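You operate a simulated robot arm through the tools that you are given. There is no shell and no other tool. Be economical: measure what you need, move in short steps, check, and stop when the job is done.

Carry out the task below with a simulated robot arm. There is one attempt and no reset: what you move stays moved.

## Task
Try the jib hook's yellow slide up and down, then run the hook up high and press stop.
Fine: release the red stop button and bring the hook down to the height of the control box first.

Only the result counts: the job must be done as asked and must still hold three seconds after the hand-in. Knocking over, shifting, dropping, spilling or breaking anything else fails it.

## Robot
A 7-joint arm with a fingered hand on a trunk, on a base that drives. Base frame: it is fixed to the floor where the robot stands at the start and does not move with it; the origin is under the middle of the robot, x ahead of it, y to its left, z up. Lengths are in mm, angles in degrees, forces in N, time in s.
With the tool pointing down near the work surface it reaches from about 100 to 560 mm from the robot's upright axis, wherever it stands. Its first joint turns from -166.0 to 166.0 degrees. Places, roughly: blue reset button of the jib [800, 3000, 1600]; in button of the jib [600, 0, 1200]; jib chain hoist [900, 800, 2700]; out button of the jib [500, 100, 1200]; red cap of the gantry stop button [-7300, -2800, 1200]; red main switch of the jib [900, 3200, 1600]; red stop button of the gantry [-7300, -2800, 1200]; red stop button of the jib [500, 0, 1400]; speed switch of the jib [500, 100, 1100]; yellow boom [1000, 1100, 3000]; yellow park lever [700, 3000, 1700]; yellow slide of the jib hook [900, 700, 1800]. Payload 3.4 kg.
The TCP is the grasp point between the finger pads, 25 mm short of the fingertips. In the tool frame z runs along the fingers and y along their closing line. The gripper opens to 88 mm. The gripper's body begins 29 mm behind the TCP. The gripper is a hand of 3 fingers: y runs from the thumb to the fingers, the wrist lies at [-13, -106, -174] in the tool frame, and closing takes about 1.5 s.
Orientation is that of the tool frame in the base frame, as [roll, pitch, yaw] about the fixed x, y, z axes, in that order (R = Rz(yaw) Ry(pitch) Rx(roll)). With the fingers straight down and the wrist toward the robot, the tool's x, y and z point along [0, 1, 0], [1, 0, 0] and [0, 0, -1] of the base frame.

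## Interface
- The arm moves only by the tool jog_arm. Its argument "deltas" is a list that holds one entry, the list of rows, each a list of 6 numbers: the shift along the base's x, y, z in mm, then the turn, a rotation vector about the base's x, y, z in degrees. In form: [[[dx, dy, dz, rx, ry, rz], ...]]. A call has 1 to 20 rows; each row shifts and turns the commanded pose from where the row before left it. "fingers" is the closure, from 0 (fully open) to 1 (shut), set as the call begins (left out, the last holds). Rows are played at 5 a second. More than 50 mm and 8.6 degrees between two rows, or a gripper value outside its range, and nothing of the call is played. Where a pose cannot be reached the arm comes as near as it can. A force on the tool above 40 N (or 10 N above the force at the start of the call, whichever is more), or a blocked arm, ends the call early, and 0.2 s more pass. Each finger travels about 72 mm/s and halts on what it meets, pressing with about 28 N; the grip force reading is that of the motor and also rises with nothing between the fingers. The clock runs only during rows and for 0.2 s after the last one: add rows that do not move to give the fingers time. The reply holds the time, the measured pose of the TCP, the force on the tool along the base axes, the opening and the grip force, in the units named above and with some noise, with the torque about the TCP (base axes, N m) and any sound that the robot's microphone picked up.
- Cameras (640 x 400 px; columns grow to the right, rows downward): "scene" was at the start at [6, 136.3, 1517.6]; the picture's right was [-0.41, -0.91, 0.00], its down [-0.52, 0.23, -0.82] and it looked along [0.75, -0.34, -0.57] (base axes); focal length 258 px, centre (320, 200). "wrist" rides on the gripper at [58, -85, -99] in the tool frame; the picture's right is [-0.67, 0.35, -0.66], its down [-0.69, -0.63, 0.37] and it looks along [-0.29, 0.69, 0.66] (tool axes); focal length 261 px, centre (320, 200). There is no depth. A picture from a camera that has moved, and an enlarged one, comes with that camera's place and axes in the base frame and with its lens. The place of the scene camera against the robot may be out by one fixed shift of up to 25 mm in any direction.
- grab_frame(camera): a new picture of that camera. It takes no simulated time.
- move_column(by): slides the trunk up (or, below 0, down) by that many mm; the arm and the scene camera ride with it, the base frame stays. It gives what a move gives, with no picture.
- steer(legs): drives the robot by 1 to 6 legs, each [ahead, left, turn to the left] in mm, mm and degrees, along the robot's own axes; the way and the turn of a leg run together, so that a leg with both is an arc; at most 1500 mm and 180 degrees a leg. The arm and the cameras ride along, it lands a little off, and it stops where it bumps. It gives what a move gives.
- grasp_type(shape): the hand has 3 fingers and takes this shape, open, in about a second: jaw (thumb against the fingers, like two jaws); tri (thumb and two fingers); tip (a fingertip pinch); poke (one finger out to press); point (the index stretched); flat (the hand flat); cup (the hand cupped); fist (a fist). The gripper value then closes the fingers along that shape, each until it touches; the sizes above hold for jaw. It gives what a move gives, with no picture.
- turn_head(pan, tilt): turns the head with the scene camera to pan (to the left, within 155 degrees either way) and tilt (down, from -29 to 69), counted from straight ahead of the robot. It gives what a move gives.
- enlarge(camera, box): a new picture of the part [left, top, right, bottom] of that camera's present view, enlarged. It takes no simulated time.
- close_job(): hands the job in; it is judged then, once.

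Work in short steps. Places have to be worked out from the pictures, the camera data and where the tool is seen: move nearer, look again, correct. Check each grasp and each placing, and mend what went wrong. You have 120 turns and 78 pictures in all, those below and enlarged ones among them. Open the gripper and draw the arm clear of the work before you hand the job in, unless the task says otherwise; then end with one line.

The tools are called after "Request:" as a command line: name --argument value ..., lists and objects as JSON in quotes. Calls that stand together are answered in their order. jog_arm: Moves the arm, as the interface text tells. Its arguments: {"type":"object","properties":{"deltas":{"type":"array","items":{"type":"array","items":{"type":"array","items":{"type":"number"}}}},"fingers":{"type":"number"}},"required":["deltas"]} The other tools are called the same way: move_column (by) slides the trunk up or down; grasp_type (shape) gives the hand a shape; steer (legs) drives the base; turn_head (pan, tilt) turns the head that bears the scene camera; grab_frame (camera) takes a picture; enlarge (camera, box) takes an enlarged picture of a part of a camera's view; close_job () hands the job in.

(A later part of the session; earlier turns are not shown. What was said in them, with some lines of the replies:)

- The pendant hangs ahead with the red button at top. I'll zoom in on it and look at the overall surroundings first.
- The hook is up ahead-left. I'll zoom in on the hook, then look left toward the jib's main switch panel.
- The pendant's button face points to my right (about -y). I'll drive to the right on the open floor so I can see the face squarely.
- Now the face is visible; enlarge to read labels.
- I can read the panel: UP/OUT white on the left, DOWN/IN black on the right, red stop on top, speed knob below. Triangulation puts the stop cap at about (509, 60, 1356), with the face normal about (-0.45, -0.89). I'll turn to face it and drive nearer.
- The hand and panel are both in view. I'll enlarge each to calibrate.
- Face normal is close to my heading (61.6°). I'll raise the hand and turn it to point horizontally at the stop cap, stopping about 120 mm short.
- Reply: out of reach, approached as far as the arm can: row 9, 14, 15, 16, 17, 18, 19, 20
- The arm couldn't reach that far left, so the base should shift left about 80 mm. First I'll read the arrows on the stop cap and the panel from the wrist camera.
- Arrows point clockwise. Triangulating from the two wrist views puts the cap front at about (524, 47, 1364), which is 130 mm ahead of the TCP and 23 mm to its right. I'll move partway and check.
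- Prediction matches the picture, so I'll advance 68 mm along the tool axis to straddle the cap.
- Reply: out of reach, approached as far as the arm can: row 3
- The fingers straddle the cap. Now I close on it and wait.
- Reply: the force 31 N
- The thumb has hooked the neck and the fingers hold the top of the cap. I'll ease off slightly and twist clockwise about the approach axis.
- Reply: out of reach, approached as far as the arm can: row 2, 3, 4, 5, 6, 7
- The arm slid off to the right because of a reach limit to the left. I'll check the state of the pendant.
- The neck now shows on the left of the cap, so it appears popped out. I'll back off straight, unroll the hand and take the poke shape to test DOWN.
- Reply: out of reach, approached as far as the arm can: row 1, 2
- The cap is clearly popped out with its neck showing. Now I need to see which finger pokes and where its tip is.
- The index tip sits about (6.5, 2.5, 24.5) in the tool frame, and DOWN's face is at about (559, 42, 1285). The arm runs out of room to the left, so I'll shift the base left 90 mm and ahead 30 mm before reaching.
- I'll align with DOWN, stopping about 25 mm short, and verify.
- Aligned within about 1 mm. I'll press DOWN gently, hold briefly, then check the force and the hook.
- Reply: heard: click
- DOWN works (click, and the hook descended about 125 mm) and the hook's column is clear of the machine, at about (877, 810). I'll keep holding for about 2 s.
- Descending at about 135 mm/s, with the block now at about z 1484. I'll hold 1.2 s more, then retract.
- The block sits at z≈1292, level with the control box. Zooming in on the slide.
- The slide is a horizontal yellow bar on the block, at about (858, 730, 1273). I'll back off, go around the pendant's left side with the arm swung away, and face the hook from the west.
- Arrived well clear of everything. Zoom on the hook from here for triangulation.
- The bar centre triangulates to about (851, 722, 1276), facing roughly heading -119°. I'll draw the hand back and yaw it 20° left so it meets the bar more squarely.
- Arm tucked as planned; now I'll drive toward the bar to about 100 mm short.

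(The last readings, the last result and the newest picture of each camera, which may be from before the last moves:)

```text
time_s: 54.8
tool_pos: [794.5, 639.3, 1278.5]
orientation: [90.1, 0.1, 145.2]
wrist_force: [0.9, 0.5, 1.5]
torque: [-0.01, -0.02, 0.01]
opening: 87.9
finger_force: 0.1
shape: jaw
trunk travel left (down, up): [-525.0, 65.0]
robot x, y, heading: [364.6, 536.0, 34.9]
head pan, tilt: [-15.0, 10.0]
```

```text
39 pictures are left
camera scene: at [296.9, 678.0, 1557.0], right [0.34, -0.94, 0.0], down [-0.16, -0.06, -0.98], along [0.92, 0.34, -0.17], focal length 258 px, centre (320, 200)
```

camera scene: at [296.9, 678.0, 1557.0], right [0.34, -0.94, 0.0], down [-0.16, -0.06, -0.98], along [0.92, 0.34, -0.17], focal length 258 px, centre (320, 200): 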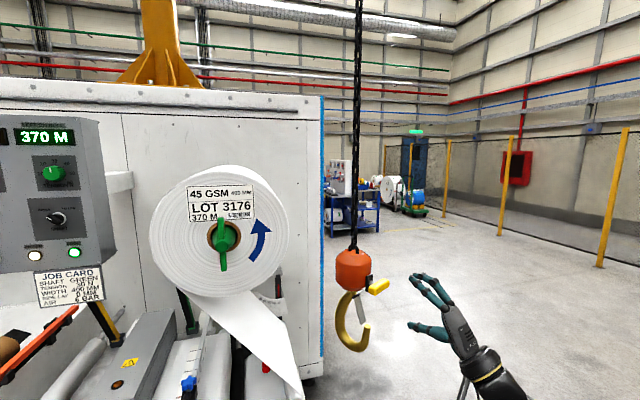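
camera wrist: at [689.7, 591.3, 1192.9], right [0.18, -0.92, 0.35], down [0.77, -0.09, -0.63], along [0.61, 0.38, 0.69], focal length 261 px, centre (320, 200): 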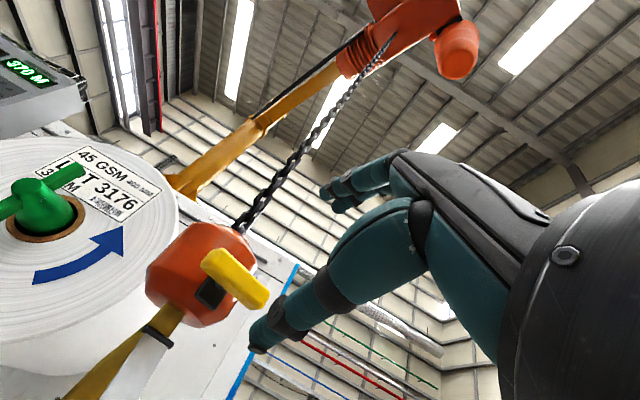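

The bar is about 99 mm ahead along the tool axis, 5 mm left and 5 mm down. I'll advance 60 mm and recheck.

Request:
jog_arm --deltas '[[[6, 10.4, -1.1, 0, 0, 0], [6, 10.4, -1.1, 0, 0, 0], [6, 10.4, -1.1, 0, 0, 0], [6, 10.4, -1.1, 0, 0, 0], [6, 10.4, -1.1, 0, 0, 0]]]'

Request:
grab_frame --camera "wrist"

Request:
enlarge --camera "scene" --box '[320, 220, 480, 360]'

```text
time_s: 56.0
tool_pos: [823.3, 692.4, 1271.3]
orientation: [90.0, 0.2, 145.4]
wrist_force: [-0.4, -0.2, -0.6]
torque: [-0.01, 0.01, 0.03]
opening: 87.8
finger_force: 0.1
shape: jaw
trunk travel left (down, up): [-525.0, 65.0]
robot x, y, heading: [365.5, 534.9, 35.3]
head pan, tilt: [-15.0, 10.0]
```

```text
38 pictures are left
camera wrist: at [719.6, 644.3, 1187.2], right [0.18, -0.92, 0.35], down [0.77, -0.09, -0.63], along [0.61, 0.38, 0.69], focal length 261 px, centre (320, 200)
```

wrist: 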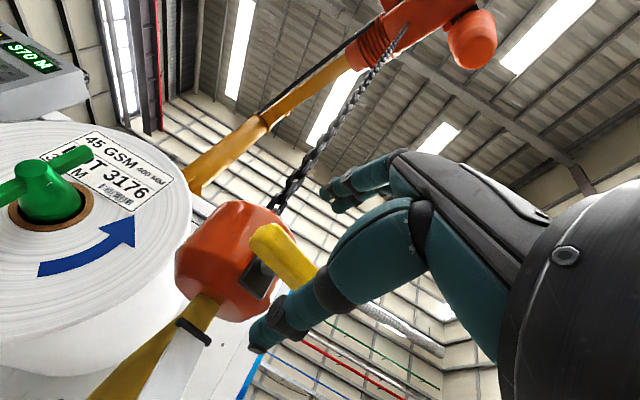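

```text
2.86 times, centred on (400, 290) of scene
camera zoom: at [296.4, 678.1, 1556.9], right [0.34, -0.94, 0.0], down [-0.16, -0.06, -0.98], along [0.92, 0.34, -0.17], focal length 737 px, centre (91, -57)
```

zoom: 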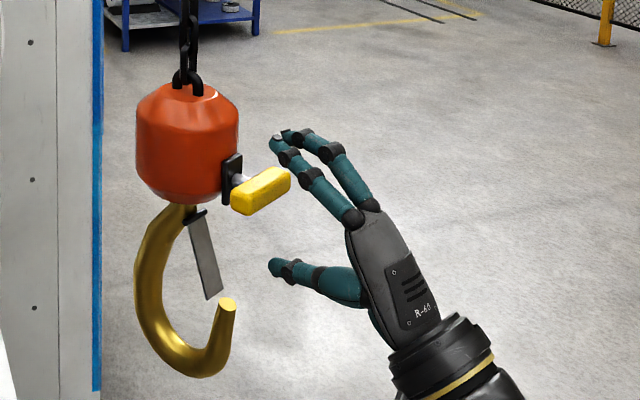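

The thumb is below and the fingers above the bar level. I'll advance 32 mm more and look before closing.

Request:
jog_arm --deltas '[[[6.6, 8.4, 1, 0, 0, 0], [6.6, 8.4, 1, 0, 0, 0], [6.6, 8.4, 1, 0, 0, 0]]]'

Request:
enlarge --camera "scene" --box '[320, 220, 480, 360]'

Request:
enlarge --camera "wrist" --box '[180, 150, 420, 370]'

```text
time_s: 56.8
tool_pos: [843.4, 717.8, 1275.4]
orientation: [90.1, 0.2, 145.3]
wrist_force: [-0.1, -0.3, 0.1]
torque: [-0.04, 0.02, 0.02]
opening: 87.8
finger_force: 0.1
shape: jaw
trunk travel left (down, up): [-525.0, 65.0]
robot x, y, heading: [362.7, 536.3, 35.3]
head pan, tilt: [-15.0, 10.0]
```

```text
2.86 times, centred on (400, 290) of scene
camera zoom: at [296.4, 678.1, 1556.9], right [0.34, -0.94, 0.0], down [-0.16, -0.06, -0.98], along [0.92, 0.34, -0.17], focal length 737 px, centre (91, -57)
```

zoom: 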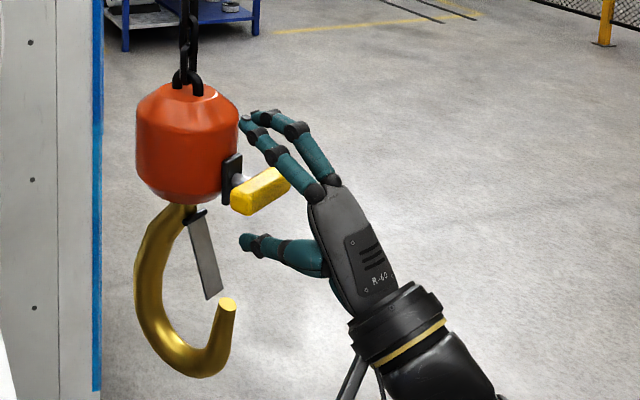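

```text
1.82 times, centred on (300, 260) of wrist
camera zoom: at [739.3, 669.6, 1190.9], right [0.18, -0.92, 0.35], down [0.77, -0.09, -0.63], along [0.61, 0.38, 0.69], focal length 474 px, centre (356, 91)
```

zoom: 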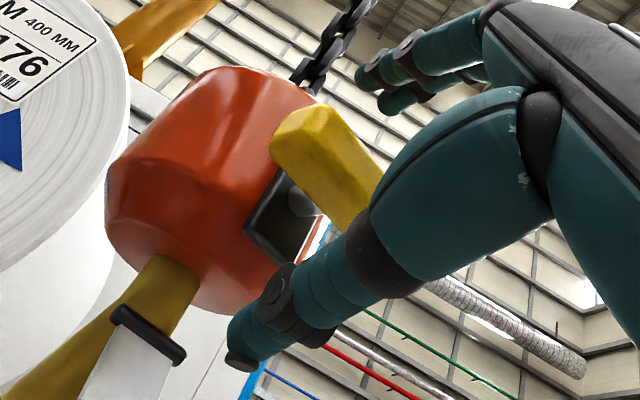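

The bar lies between thumb and fingers, so I'll close on it.

Request:
jog_arm --deltas '[[[0, 0, 0, 0, 0, 0], [0, 0, 0, 0, 0, 0], [0, 0, 0, 0, 0, 0], [0, 0, 0, 0, 0, 0], [0, 0, 0, 0, 0, 0], [0, 0, 0, 0, 0, 0], [0, 0, 0, 0, 0, 0], [0, 0, 0, 0, 0, 0]]]' --fingers 1

Request:
enlarge --camera "scene" --box '[320, 220, 480, 360]'

Request:
enlarge --camera "wrist" --box '[180, 150, 420, 370]'

```text
time_s: 58.6
tool_pos: [844.8, 719.0, 1275.0]
orientation: [90.1, 0.1, 145.3]
wrist_force: [0.7, 0.8, -5.4]
torque: [0.05, 0.02, 0.0]
opening: 10.6
finger_force: 28.0
shape: jaw
trunk travel left (down, up): [-525.0, 65.0]
robot x, y, heading: [362.3, 535.4, 35.2]
head pan, tilt: [-15.0, 10.0]
```

```text
2.86 times, centred on (400, 290) of scene
camera zoom: at [297.0, 678.4, 1556.9], right [0.34, -0.94, 0.0], down [-0.16, -0.06, -0.98], along [0.92, 0.34, -0.17], focal length 737 px, centre (91, -57)
```

zoom: 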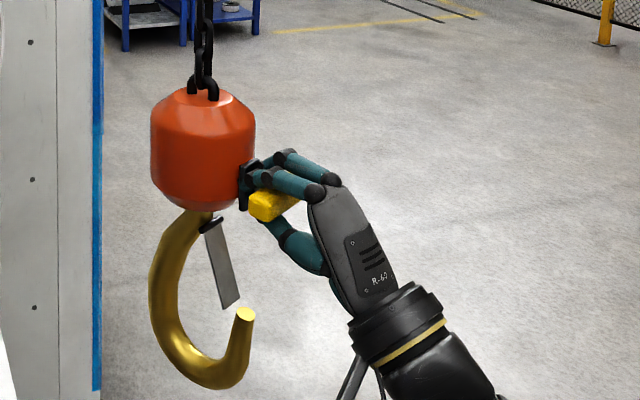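

```text
1.82 times, centred on (300, 260) of wrist
camera zoom: at [739.7, 669.8, 1190.5], right [0.18, -0.92, 0.35], down [0.77, -0.09, -0.63], along [0.61, 0.38, 0.69], focal length 474 px, centre (356, 91)
```

zoom: 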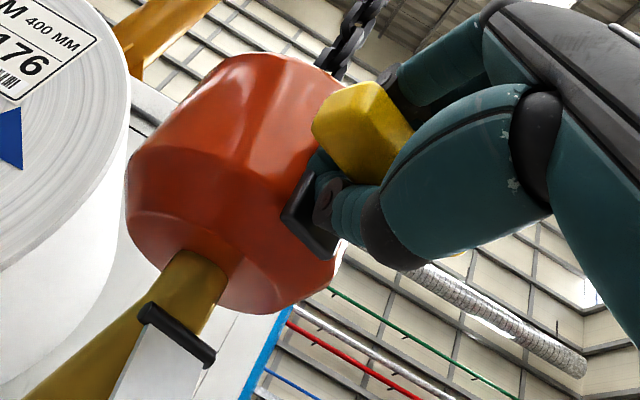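

The bar is held. Now I slide it up slowly, watching the force.

Request:
jog_arm --deltas '[[[0, 0, 3, 0, 0, 0], [0, 0, 3, 0, 0, 0], [0, 0, 3, 0, 0, 0], [0, 0, 3, 0, 0, 0], [0, 0, 3, 0, 0, 0], [0, 0, 3, 0, 0, 0], [0, 0, 0, 0, 0, 0]]]'

Request:
enlarge --camera "scene" --box '[320, 220, 480, 360]'

```text
time_s: 60.2
tool_pos: [844.3, 717.6, 1294.0]
orientation: [90.0, 0.1, 145.3]
wrist_force: [0.2, 0.0, -5.9]
torque: [0.0, 0.06, 0.04]
opening: 11.0
finger_force: 27.9
shape: jaw
trunk travel left (down, up): [-525.0, 65.0]
robot x, y, heading: [363.9, 533.8, 35.1]
head pan, tilt: [-15.0, 10.0]
```

```text
2.86 times, centred on (400, 290) of scene
camera zoom: at [297.0, 678.3, 1556.9], right [0.34, -0.94, 0.0], down [-0.16, -0.06, -0.98], along [0.92, 0.34, -0.17], focal length 737 px, centre (91, -57)
```

zoom: 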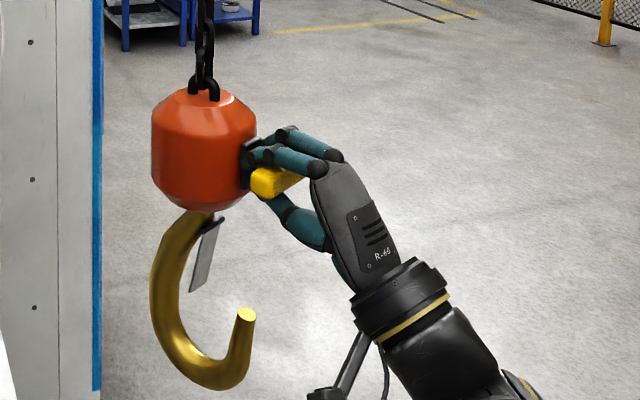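

The slide moved up and the hook's latch opened with it. I'll continue up to the end stop.

Request:
jog_arm --deltas '[[[0, 0, 2, 0, 0, 0], [0, 0, 2, 0, 0, 0], [0, 0, 2, 0, 0, 0], [0, 0, 2, 0, 0, 0], [0, 0, 2, 0, 0, 0], [0, 0, 2, 0, 0, 0]]]'

Request:
enlarge --camera "scene" --box '[320, 220, 480, 360]'

```text
time_s: 61.6
tool_pos: [844.3, 717.2, 1304.8]
orientation: [90.3, 0.0, 145.3]
wrist_force: [-0.4, -0.6, -12.0]
torque: [0.0, 0.05, -0.02]
opening: 10.6
finger_force: 28.1
shape: jaw
trunk travel left (down, up): [-525.0, 65.0]
robot x, y, heading: [359.6, 533.8, 35.1]
head pan, tilt: [-15.0, 10.0]
```

```text
2.86 times, centred on (400, 290) of scene
camera zoom: at [297.6, 678.5, 1556.7], right [0.34, -0.94, 0.0], down [-0.16, -0.06, -0.98], along [0.92, 0.34, -0.17], focal length 737 px, centre (91, -57)
```

zoom: 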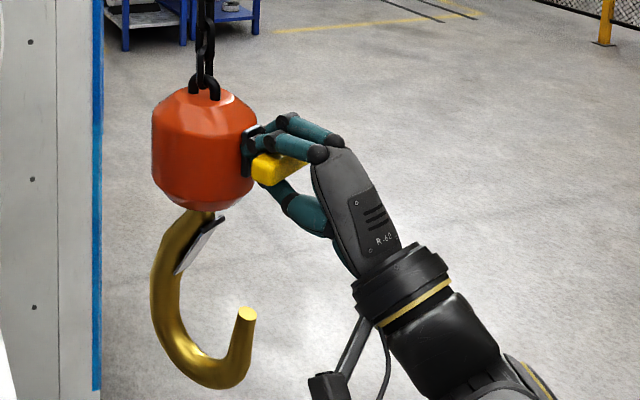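

Force rose to 12 N: the top stop, with the latch fully open. Now I slide it down to the bottom stop.

Request:
jog_arm --deltas '[[[0, 0, -4, 0, 0, 0], [0, 0, -4, 0, 0, 0], [0, 0, -4, 0, 0, 0], [0, 0, -4, 0, 0, 0], [0, 0, -4, 0, 0, 0], [0, 0, -4, 0, 0, 0], [0, 0, -4, 0, 0, 0], [0, 0, -3, 0, 0, 0], [0, 0, -2, 0, 0, 0], [0, 0, -2, 0, 0, 0], [0, 0, 0, 0, 0, 0]]]'

Request:
enlarge --camera "scene" --box '[320, 220, 480, 360]'

```text
time_s: 64.0
tool_pos: [843.0, 717.0, 1271.4]
orientation: [90.0, 0.2, 145.4]
wrist_force: [0.6, 1.1, 7.8]
torque: [0.09, 0.04, 0.0]
opening: 9.8
finger_force: 27.8
shape: jaw
trunk travel left (down, up): [-525.0, 65.0]
robot x, y, heading: [365.8, 538.5, 35.3]
head pan, tilt: [-15.0, 10.0]
```

```text
2.86 times, centred on (400, 290) of scene
camera zoom: at [295.7, 678.0, 1557.0], right [0.34, -0.94, 0.0], down [-0.16, -0.06, -0.98], along [0.92, 0.34, -0.17], focal length 737 px, centre (91, -57)
```

zoom: 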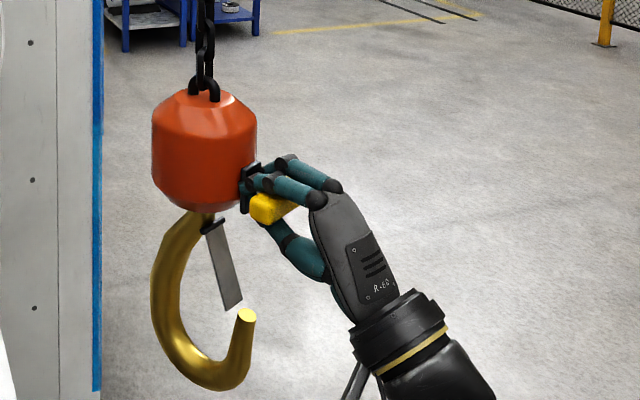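

The latch is closed again and the slide is back at the bottom. I'll open the fingers and retreat.

Request:
jog_arm --deltas '[[[0, 0, 1, 0, 0, 0], [0, 0, 0, 0, 0, 0], [0, 0, 0, 0, 0, 0], [0, 0, 0, 0, 0, 0], [0, 0, 0, 0, 0, 0], [0, 0, 0, 0, 0, 0], [0, 0, 0, 0, 0, 0], [-5.7, -8.2, 0, 0, 0, 0], [-8.6, -12.3, 0, 0, 0, 0], [-11.4, -16.4, 0, 0, 0, 0], [-11.4, -16.4, 0, 0, 0, 0], [-17, -24.6, 0, 0, 0, 0], [-17, -24.6, 0, 0, 0, 0]]]' --fingers 0

Request:
grab_frame --camera "scene"

```text
time_s: 66.8
tool_pos: [773.0, 613.6, 1272.1]
orientation: [90.1, 0.2, 145.3]
wrist_force: [0.0, 0.1, 0.2]
torque: [-0.01, -0.01, 0.0]
opening: 87.6
finger_force: 0.0
shape: jaw
trunk travel left (down, up): [-525.0, 65.0]
robot x, y, heading: [362.5, 535.3, 35.1]
head pan, tilt: [-15.0, 10.0]
```

```text
29 pictures are left
camera scene: at [296.1, 677.9, 1557.0], right [0.34, -0.94, 0.0], down [-0.16, -0.06, -0.98], along [0.92, 0.34, -0.17], focal length 258 px, centre (320, 200)
```

scene: 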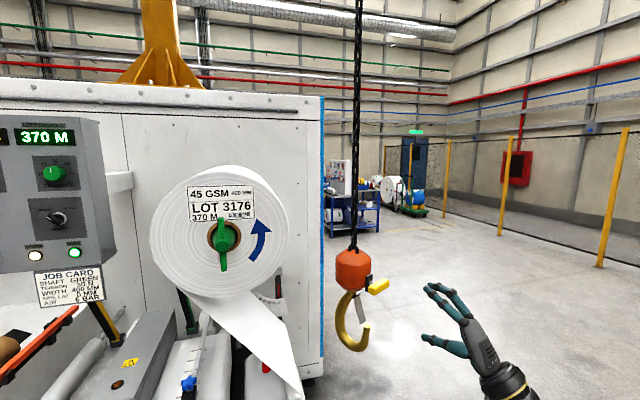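

The latch is closed and the slide is down. I'll drive back the same way to the pendant.

Request:
steer --legs '[[-260, 242, 0], [0, 0, 85], [-997, 565, 0], [0, 0, -58.2]]'

Request:
grasp_type --shape "poke"

```text
time_s: 80.8
tool_pos: [377.7, -308.6, 1273.0]
orientation: [90.1, 0.1, 174.0]
wrist_force: [-0.3, 0.1, 0.5]
torque: [0.02, -0.02, -0.01]
opening: 87.8
finger_force: 0.0
shape: jaw
trunk travel left (down, up): [-525.0, 65.0]
robot x, y, heading: [53.8, -575.6, 63.8]
head pan, tilt: [-15.0, 10.0]
```

```text
time_s: 81.7
tool_pos: [376.5, -308.1, 1273.1]
orientation: [90.0, 0.1, 174.0]
wrist_force: [0.5, 0.2, 0.3]
torque: [0.05, 0.01, 0.01]
opening: 0.2
finger_force: 0.0
shape: poke
trunk travel left (down, up): [-525.0, 65.0]
robot x, y, heading: [54.5, -569.3, 63.8]
head pan, tilt: [-15.0, 10.0]
```

I'll straighten the tool yaw and pre-position the arm, then drive up to the pendant aligned with UP.

Request:
jog_arm --deltas '[[[8, 12, 0.9, 0, 0, -2.75], [8, 12, 0.9, 0, 0, -2.75], [8, 12, 0.9, 0, 0, -2.75], [8, 12, 0.9, 0, 0, -2.75], [8, 12, 0.9, 0, 0, -2.75], [8, 12, 0.9, 0, 0, -2.75], [8, 12, 0.9, 0, 0, -2.75], [8, 12, 0.9, 0, 0, -2.75]]]'

Request:
steer --legs '[[180, 71, 0]]'

Request:
grab_frame --camera "wrist"

Request:
grab_frame --camera "scene"

```text
time_s: 83.5
tool_pos: [441.5, -210.7, 1280.1]
orientation: [90.0, 0.1, 151.9]
wrist_force: [0.5, 0.3, -0.3]
torque: [0.02, -0.04, -0.03]
opening: 0.0
finger_force: 0.1
shape: poke
trunk travel left (down, up): [-525.0, 65.0]
robot x, y, heading: [57.2, -568.8, 63.7]
head pan, tilt: [-15.0, 10.0]
```

```text
time_s: 85.1
tool_pos: [456.5, -18.3, 1279.2]
orientation: [90.1, 0.2, 152.1]
wrist_force: [0.4, 0.9, -0.4]
torque: [0.02, 0.01, -0.03]
opening: 0.0
finger_force: 0.1
shape: poke
trunk travel left (down, up): [-525.0, 65.0]
robot x, y, heading: [66.6, -379.1, 63.8]
head pan, tilt: [-15.0, 10.0]
```

```text
28 pictures are left
camera wrist: at [357.3, -78.1, 1194.7], right [0.29, -0.89, 0.35], down [0.78, 0.0, -0.63], along [0.56, 0.45, 0.69], focal length 261 px, centre (320, 200)
```

wrist: 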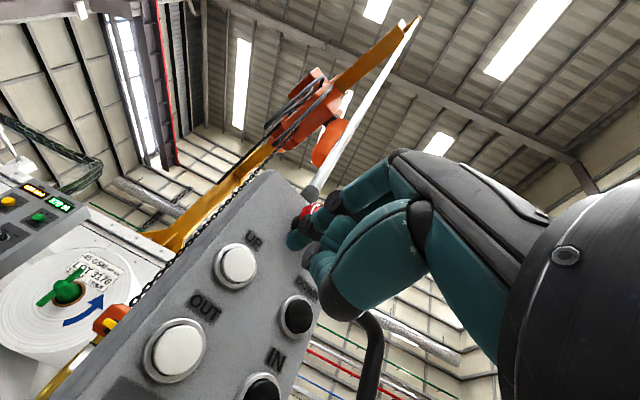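

```text
27 pictures are left
camera scene: at [-52.0, -279.2, 1556.9], right [0.76, -0.66, 0.0], down [-0.11, -0.13, -0.98], along [0.65, 0.74, -0.17], focal length 258 px, centre (320, 200)
```

scene: 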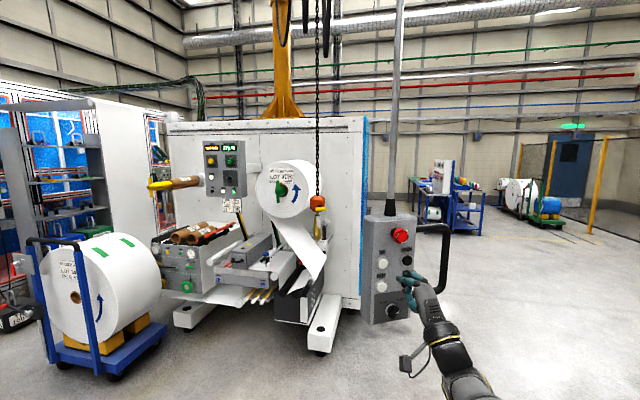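

UP is at about (494.5, 75, 1282). I'll approach and press it, hold for about 2 s, then check that the hook rises.

Request:
jog_arm --deltas '[[[7, 17, 0, 0, 0, 0], [7, 17, 0, 0, 0, 0], [7, 17, 0, 0, 0, 0], [7, 12.5, 0, 0, 0, 0], [0.94, 1.77, 0, 0, 0, 0], [0.94, 1.77, 0, 0, 0, 0], [0.94, 1.77, 0, 0, 0, 0], [0.94, 1.77, 0, 0, 0, 0], [0.94, 1.77, 0, 0, 0, 0], [0, 0, 0, 0, 0, 0], [0, 0, 0, 0, 0, 0], [0, 0, 0, 0, 0, 0], [0, 0, 0, 0, 0, 0]]]'

Request:
grab_frame --camera "scene"

```text
time_s: 87.9
tool_pos: [487.4, 52.0, 1280.6]
orientation: [89.9, 0.2, 152.1]
wrist_force: [-5.7, -12.6, -5.0]
torque: [-0.1, 0.04, -0.01]
opening: 0.0
finger_force: 0.1
shape: poke
trunk travel left (down, up): [-525.0, 65.0]
robot x, y, heading: [70.0, -378.5, 63.7]
head pan, tilt: [-15.0, 10.0]
heard: click
```

```text
26 pictures are left
camera scene: at [-53.0, -282.6, 1557.0], right [0.75, -0.66, 0.0], down [-0.11, -0.13, -0.99], along [0.65, 0.74, -0.17], focal length 258 px, centre (320, 200)
```

scene: 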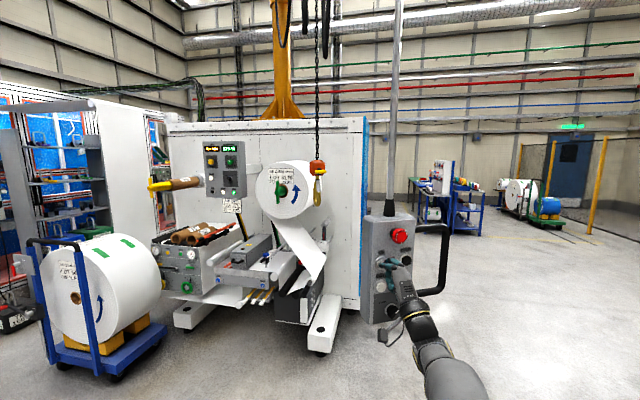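

The hook is rising. I'll keep holding and tilt the head up to watch it.

Request:
turn_head --pan -10 --tilt -20

Request:
jog_arm --deltas '[[[0, 0, 0, 0, 0, 0], [0, 0, 0, 0, 0, 0], [0, 0, 0, 0, 0, 0], [0, 0, 0, 0, 0, 0], [0, 0, 0, 0, 0, 0], [0, 0, 0, 0, 0, 0], [0, 0, 0, 0, 0, 0], [0, 0, 0, 0, 0, 0], [0, 0, 0, 0, 0, 0], [0, 0, 0, 0, 0, 0], [0, 0, 0, 0, 0, 0], [0, 0, 0, 0, 0, 0], [0, 0, 0, 0, 0, 0], [0, 0, 0, 0, 0, 0], [0, 0, 0, 0, 0, 0]]]'

Request:
grab_frame --camera "scene"

```text
time_s: 88.9
tool_pos: [487.2, 51.4, 1279.9]
orientation: [90.0, 0.0, 152.1]
wrist_force: [-5.1, -13.6, -5.0]
torque: [-0.11, 0.07, -0.02]
opening: 0.1
finger_force: 0.0
shape: poke
trunk travel left (down, up): [-525.0, 65.0]
robot x, y, heading: [71.6, -381.9, 63.9]
head pan, tilt: [-10.0, -20.0]
```

```text
time_s: 92.1
tool_pos: [486.5, 51.0, 1280.3]
orientation: [90.0, 0.1, 152.2]
wrist_force: [-5.0, -12.8, -4.2]
torque: [-0.06, 0.04, -0.03]
opening: 0.0
finger_force: 0.0
shape: poke
trunk travel left (down, up): [-525.0, 65.0]
robot x, y, heading: [68.2, -384.0, 63.9]
head pan, tilt: [-10.0, -20.0]
```

```text
25 pictures are left
camera scene: at [-69.3, -291.4, 1602.3], right [0.81, -0.59, 0.0], down [0.2, 0.28, -0.94], along [0.55, 0.76, 0.34], focal length 258 px, centre (320, 200)
```

scene: 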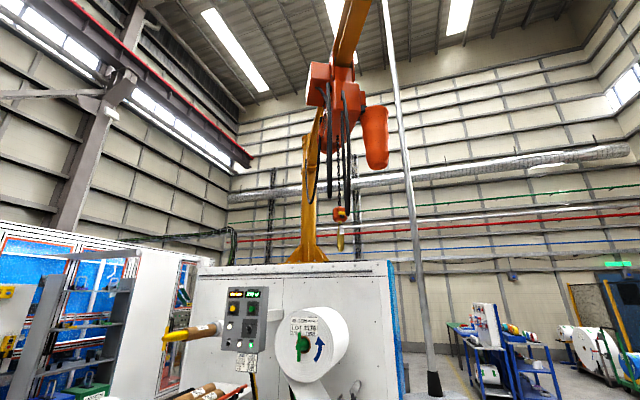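

The hook block is at z≈2040; the hoist body is around 2450 and up. I'll hold about 2 s more.

Request:
jog_arm --deltas '[[[0, 0, 0, 0, 0, 0], [0, 0, 0, 0, 0, 0], [0, 0, 0, 0, 0, 0], [0, 0, 0, 0, 0, 0], [0, 0, 0, 0, 0, 0], [0, 0, 0, 0, 0, 0], [0, 0, 0, 0, 0, 0], [0, 0, 0, 0, 0, 0], [0, 0, 0, 0, 0, 0]]]'

Request:
grab_frame --camera "scene"

```text
time_s: 94.1
tool_pos: [486.9, 52.5, 1279.8]
orientation: [90.0, 0.1, 152.1]
wrist_force: [-4.6, -12.7, -4.1]
torque: [-0.1, 0.03, -0.01]
opening: 0.1
finger_force: 0.1
shape: poke
trunk travel left (down, up): [-525.0, 65.0]
robot x, y, heading: [67.5, -380.7, 64.0]
head pan, tilt: [-10.0, -20.0]
```

```text
24 pictures are left
camera scene: at [-69.3, -291.4, 1602.3], right [0.81, -0.59, 0.0], down [0.2, 0.28, -0.94], along [0.55, 0.76, 0.34], focal length 258 px, centre (320, 200)
```

scene: 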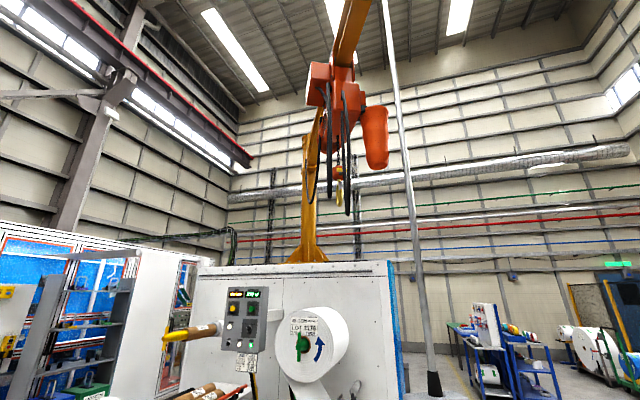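

The block is at z≈2300, just below the hoist. One more moment, then release UP and retract.

Request:
jog_arm --deltas '[[[0, 0, 0, 0, 0, 0], [-7, -13.2, 0, 0, 0, 0], [-9.4, -17.7, 0, 0, 0, 0], [-9.4, -17.7, 0, 0, 0, 0], [-9.4, -17.7, 0, 0, 0, 0]]]'

Request:
enlarge --camera "scene" --box '[290, 50, 410, 240]'

Request:
grab_frame --camera "wrist"

```text
time_s: 95.3
tool_pos: [453.0, -12.5, 1280.9]
orientation: [90.0, 0.2, 152.2]
wrist_force: [-0.7, 0.4, -0.2]
torque: [0.02, 0.0, -0.01]
opening: 0.3
finger_force: 0.1
shape: poke
trunk travel left (down, up): [-525.0, 65.0]
robot x, y, heading: [70.0, -378.8, 63.9]
head pan, tilt: [-10.0, -20.0]
```

```text
2.11 times, centred on (350, 145) of scene
camera zoom: at [-68.5, -288.8, 1602.2], right [0.81, -0.59, 0.0], down [0.2, 0.28, -0.94], along [0.55, 0.76, 0.34], focal length 543 px, centre (257, 316)
```

zoom: 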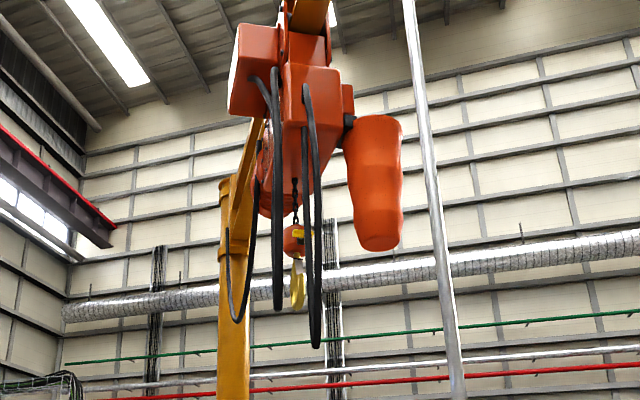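

```text
22 pictures are left
camera wrist: at [355.5, -71.8, 1195.6], right [0.29, -0.89, 0.35], down [0.78, 0.0, -0.63], along [0.56, 0.45, 0.69], focal length 261 px, centre (320, 200)
```

wrist: 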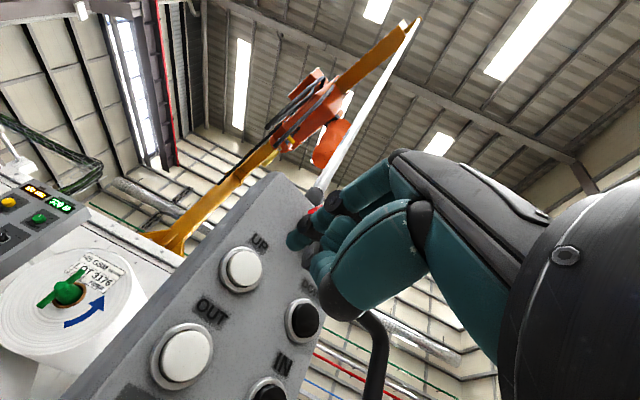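

The hook is high under the hoist. Now I'll line the finger up with the stop cap, about 50 mm short.

Request:
jog_arm --deltas '[[[9.25, -5, 20, 0, 0, 0], [9.25, -5, 20, 0, 0, 0], [9.25, -5, 20, 0, 0, 0], [9.25, -5, 20, 0, 0, 0]]]'

Request:
enlarge --camera "wrist" --box '[180, 140, 420, 340]'

```text
time_s: 96.3
tool_pos: [489.0, -31.3, 1360.2]
orientation: [90.1, 0.2, 152.2]
wrist_force: [0.5, 0.1, 1.0]
torque: [-0.02, 0.0, 0.0]
opening: 0.0
finger_force: 0.1
shape: poke
trunk travel left (down, up): [-525.0, 65.0]
robot x, y, heading: [71.8, -379.9, 63.8]
head pan, tilt: [-10.0, -20.0]
```

```text
2.00 times, centred on (300, 240) of wrist
camera zoom: at [391.2, -91.9, 1275.9], right [0.29, -0.89, 0.35], down [0.78, 0.0, -0.63], along [0.56, 0.45, 0.69], focal length 521 px, centre (360, 120)
```

zoom: 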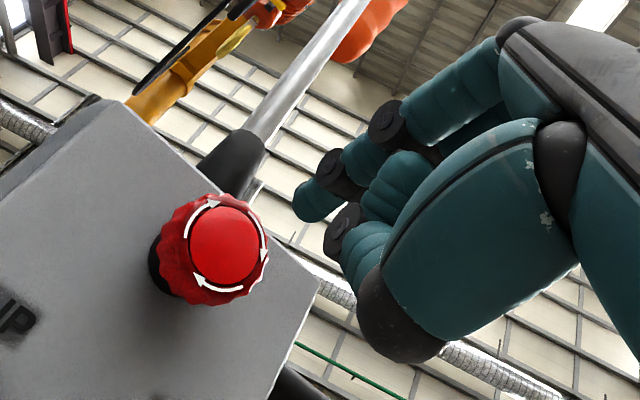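

Alignment is good, with the cap about 51 mm ahead. I'll press it in with small steps until it clicks or the force limit trips.

Request:
jog_arm --deltas '[[[8.2, 14.2, -0.6, 0, 0, 0], [8.2, 14.2, -0.6, 0, 0, 0], [7.5, 13.5, -0.5, 0, 0, 0], [0.94, 1.77, 0, 0, 0, 0], [0.94, 1.77, 0, 0, 0, 0], [0.94, 1.77, 0, 0, 0, 0], [0.94, 1.77, 0, 0, 0, 0], [0.94, 1.77, 0, 0, 0, 0], [0.94, 1.77, 0, 0, 0, 0], [0.94, 1.77, 0, 0, 0, 0], [0.94, 1.77, 0, 0, 0, 0]]]'

```text
time_s: 98.3
tool_pos: [513.4, 11.8, 1363.3]
orientation: [89.4, 0.3, 152.1]
wrist_force: [-18.6, -26.0, -4.5]
torque: [-0.13, 0.01, 0.22]
opening: 0.1
finger_force: 0.1
shape: poke
trunk travel left (down, up): [-525.0, 65.0]
robot x, y, heading: [71.4, -382.5, 63.9]
head pan, tilt: [-10.0, -20.0]
heard: click
stopped in row 10: the force on the tool passed its limit (the readings are from after the stop); the commanded pose is now the measured one
```

A click was heard as the force peaked. I'll back off and check whether the cap stayed in.

Request:
jog_arm --deltas '[[[-7, -13.2, 0, 0, 0, 0], [-9.4, -17.7, 0, 0, 0, 0], [-9.4, -17.7, 0, 0, 0, 0]]]'

Request:
enlarge --camera "wrist" --box '[180, 140, 420, 340]'

```text
time_s: 99.1
tool_pos: [492.7, -28.8, 1359.2]
orientation: [89.9, 0.2, 151.9]
wrist_force: [-0.3, 0.2, -0.4]
torque: [0.0, 0.0, -0.02]
opening: 0.4
finger_force: 0.1
shape: poke
trunk travel left (down, up): [-525.0, 65.0]
robot x, y, heading: [74.8, -380.2, 64.0]
head pan, tilt: [-10.0, -20.0]
```

```text
2.00 times, centred on (300, 240) of wrist
camera zoom: at [394.4, -89.6, 1273.2], right [0.28, -0.89, 0.35], down [0.78, 0.0, -0.63], along [0.56, 0.45, 0.7], focal length 521 px, centre (360, 120)
```

zoom: 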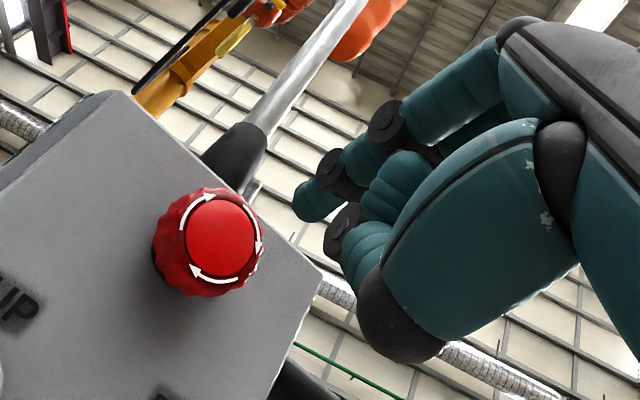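

The neck is hardly visible now, so it looks latched. I'll retreat further and confirm from the head camera.

Request:
jog_arm --deltas '[[[-10, -18, -5, 0, 0, 0], [-10, -18, -5, 0, 0, 0], [0, -25, -10, 0, 0, 0], [10, -25, -10, 0, 0, 0], [10, -25, -10, 0, 0, 0], [10, -20, -10, 0, 0, 0]]]'

Request:
turn_head --pan -15 --tilt 15

Request:
enlarge --camera "scene" --box '[335, 190, 463, 320]'

```text
time_s: 100.5
tool_pos: [502.8, -161.0, 1308.5]
orientation: [89.9, 0.1, 152.0]
wrist_force: [-0.2, 0.7, -0.2]
torque: [0.03, -0.03, 0.02]
opening: 0.2
finger_force: 0.1
shape: poke
trunk travel left (down, up): [-525.0, 65.0]
robot x, y, heading: [67.7, -378.8, 64.1]
head pan, tilt: [-10.0, -20.0]
```

```text
time_s: 101.5
tool_pos: [502.5, -160.7, 1310.0]
orientation: [90.0, 0.1, 151.9]
wrist_force: [-0.2, -0.5, -0.5]
torque: [-0.02, 0.01, 0.0]
opening: 0.0
finger_force: 0.0
shape: poke
trunk travel left (down, up): [-525.0, 65.0]
robot x, y, heading: [69.3, -380.1, 63.9]
head pan, tilt: [-15.0, 15.0]
```

```text
3.08 times, centred on (399, 255) of scene
camera zoom: at [-52.0, -279.9, 1548.9], right [0.75, -0.66, 0.0], down [-0.17, -0.19, -0.97], along [0.63, 0.73, -0.26], focal length 793 px, centre (77, 31)
```

zoom: 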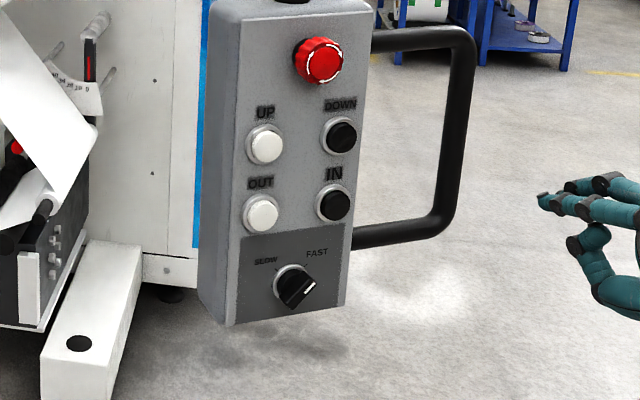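

The cap is latched in and the hook is high. I'll open the hand and back the robot off a little.

Request:
grasp_type --shape "jaw"

Request:
steer --legs '[[-150, 0, 0]]'

Request:
turn_head --pan -10 --tilt -10

Request:
grab_frame --camera "scene"

```text
time_s: 102.4
tool_pos: [501.4, -161.0, 1310.6]
orientation: [89.9, 0.2, 152.2]
wrist_force: [0.3, -0.2, -0.1]
torque: [-0.04, -0.01, -0.03]
opening: 87.9
finger_force: 0.0
shape: jaw
trunk travel left (down, up): [-525.0, 65.0]
robot x, y, heading: [70.7, -382.3, 63.9]
head pan, tilt: [-15.0, 15.0]
```

```text
time_s: 103.8
tool_pos: [437.4, -296.2, 1310.3]
orientation: [89.9, 0.2, 152.2]
wrist_force: [0.0, -0.3, 1.3]
torque: [0.01, -0.01, 0.0]
opening: 87.9
finger_force: 0.0
shape: jaw
trunk travel left (down, up): [-525.0, 65.0]
robot x, y, heading: [6.6, -511.9, 63.8]
head pan, tilt: [-15.0, 15.0]
```

```text
time_s: 104.7
tool_pos: [435.6, -294.9, 1309.5]
orientation: [89.9, 0.2, 152.1]
wrist_force: [0.5, -0.4, 0.6]
torque: [-0.01, -0.02, 0.01]
opening: 87.8
finger_force: 0.1
shape: jaw
trunk travel left (down, up): [-525.0, 65.0]
robot x, y, heading: [2.0, -517.0, 64.1]
head pan, tilt: [-10.0, -10.0]
```

```text
18 pictures are left
camera scene: at [-129.5, -417.1, 1588.1], right [0.81, -0.59, 0.0], down [0.1, 0.14, -0.98], along [0.58, 0.8, 0.17], focal length 258 px, centre (320, 200)
```

scene: 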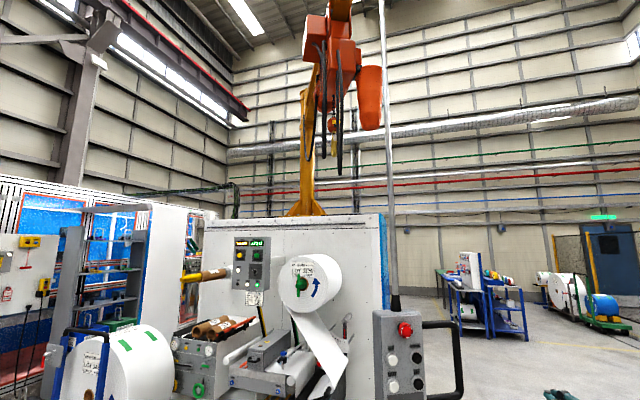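

The hook is high, stop is pressed and the arm is clear, so I'm handing in.

Request:
close_job

```text
The job is handed in.
```

I released the red stop button and brought the hook down level with the control box. There I ran the yellow slide up and back down; the hook's latch opened and closed with it. Then I ran the hook up to just below the hoist and pressed stop, which clicked and looks latched in.
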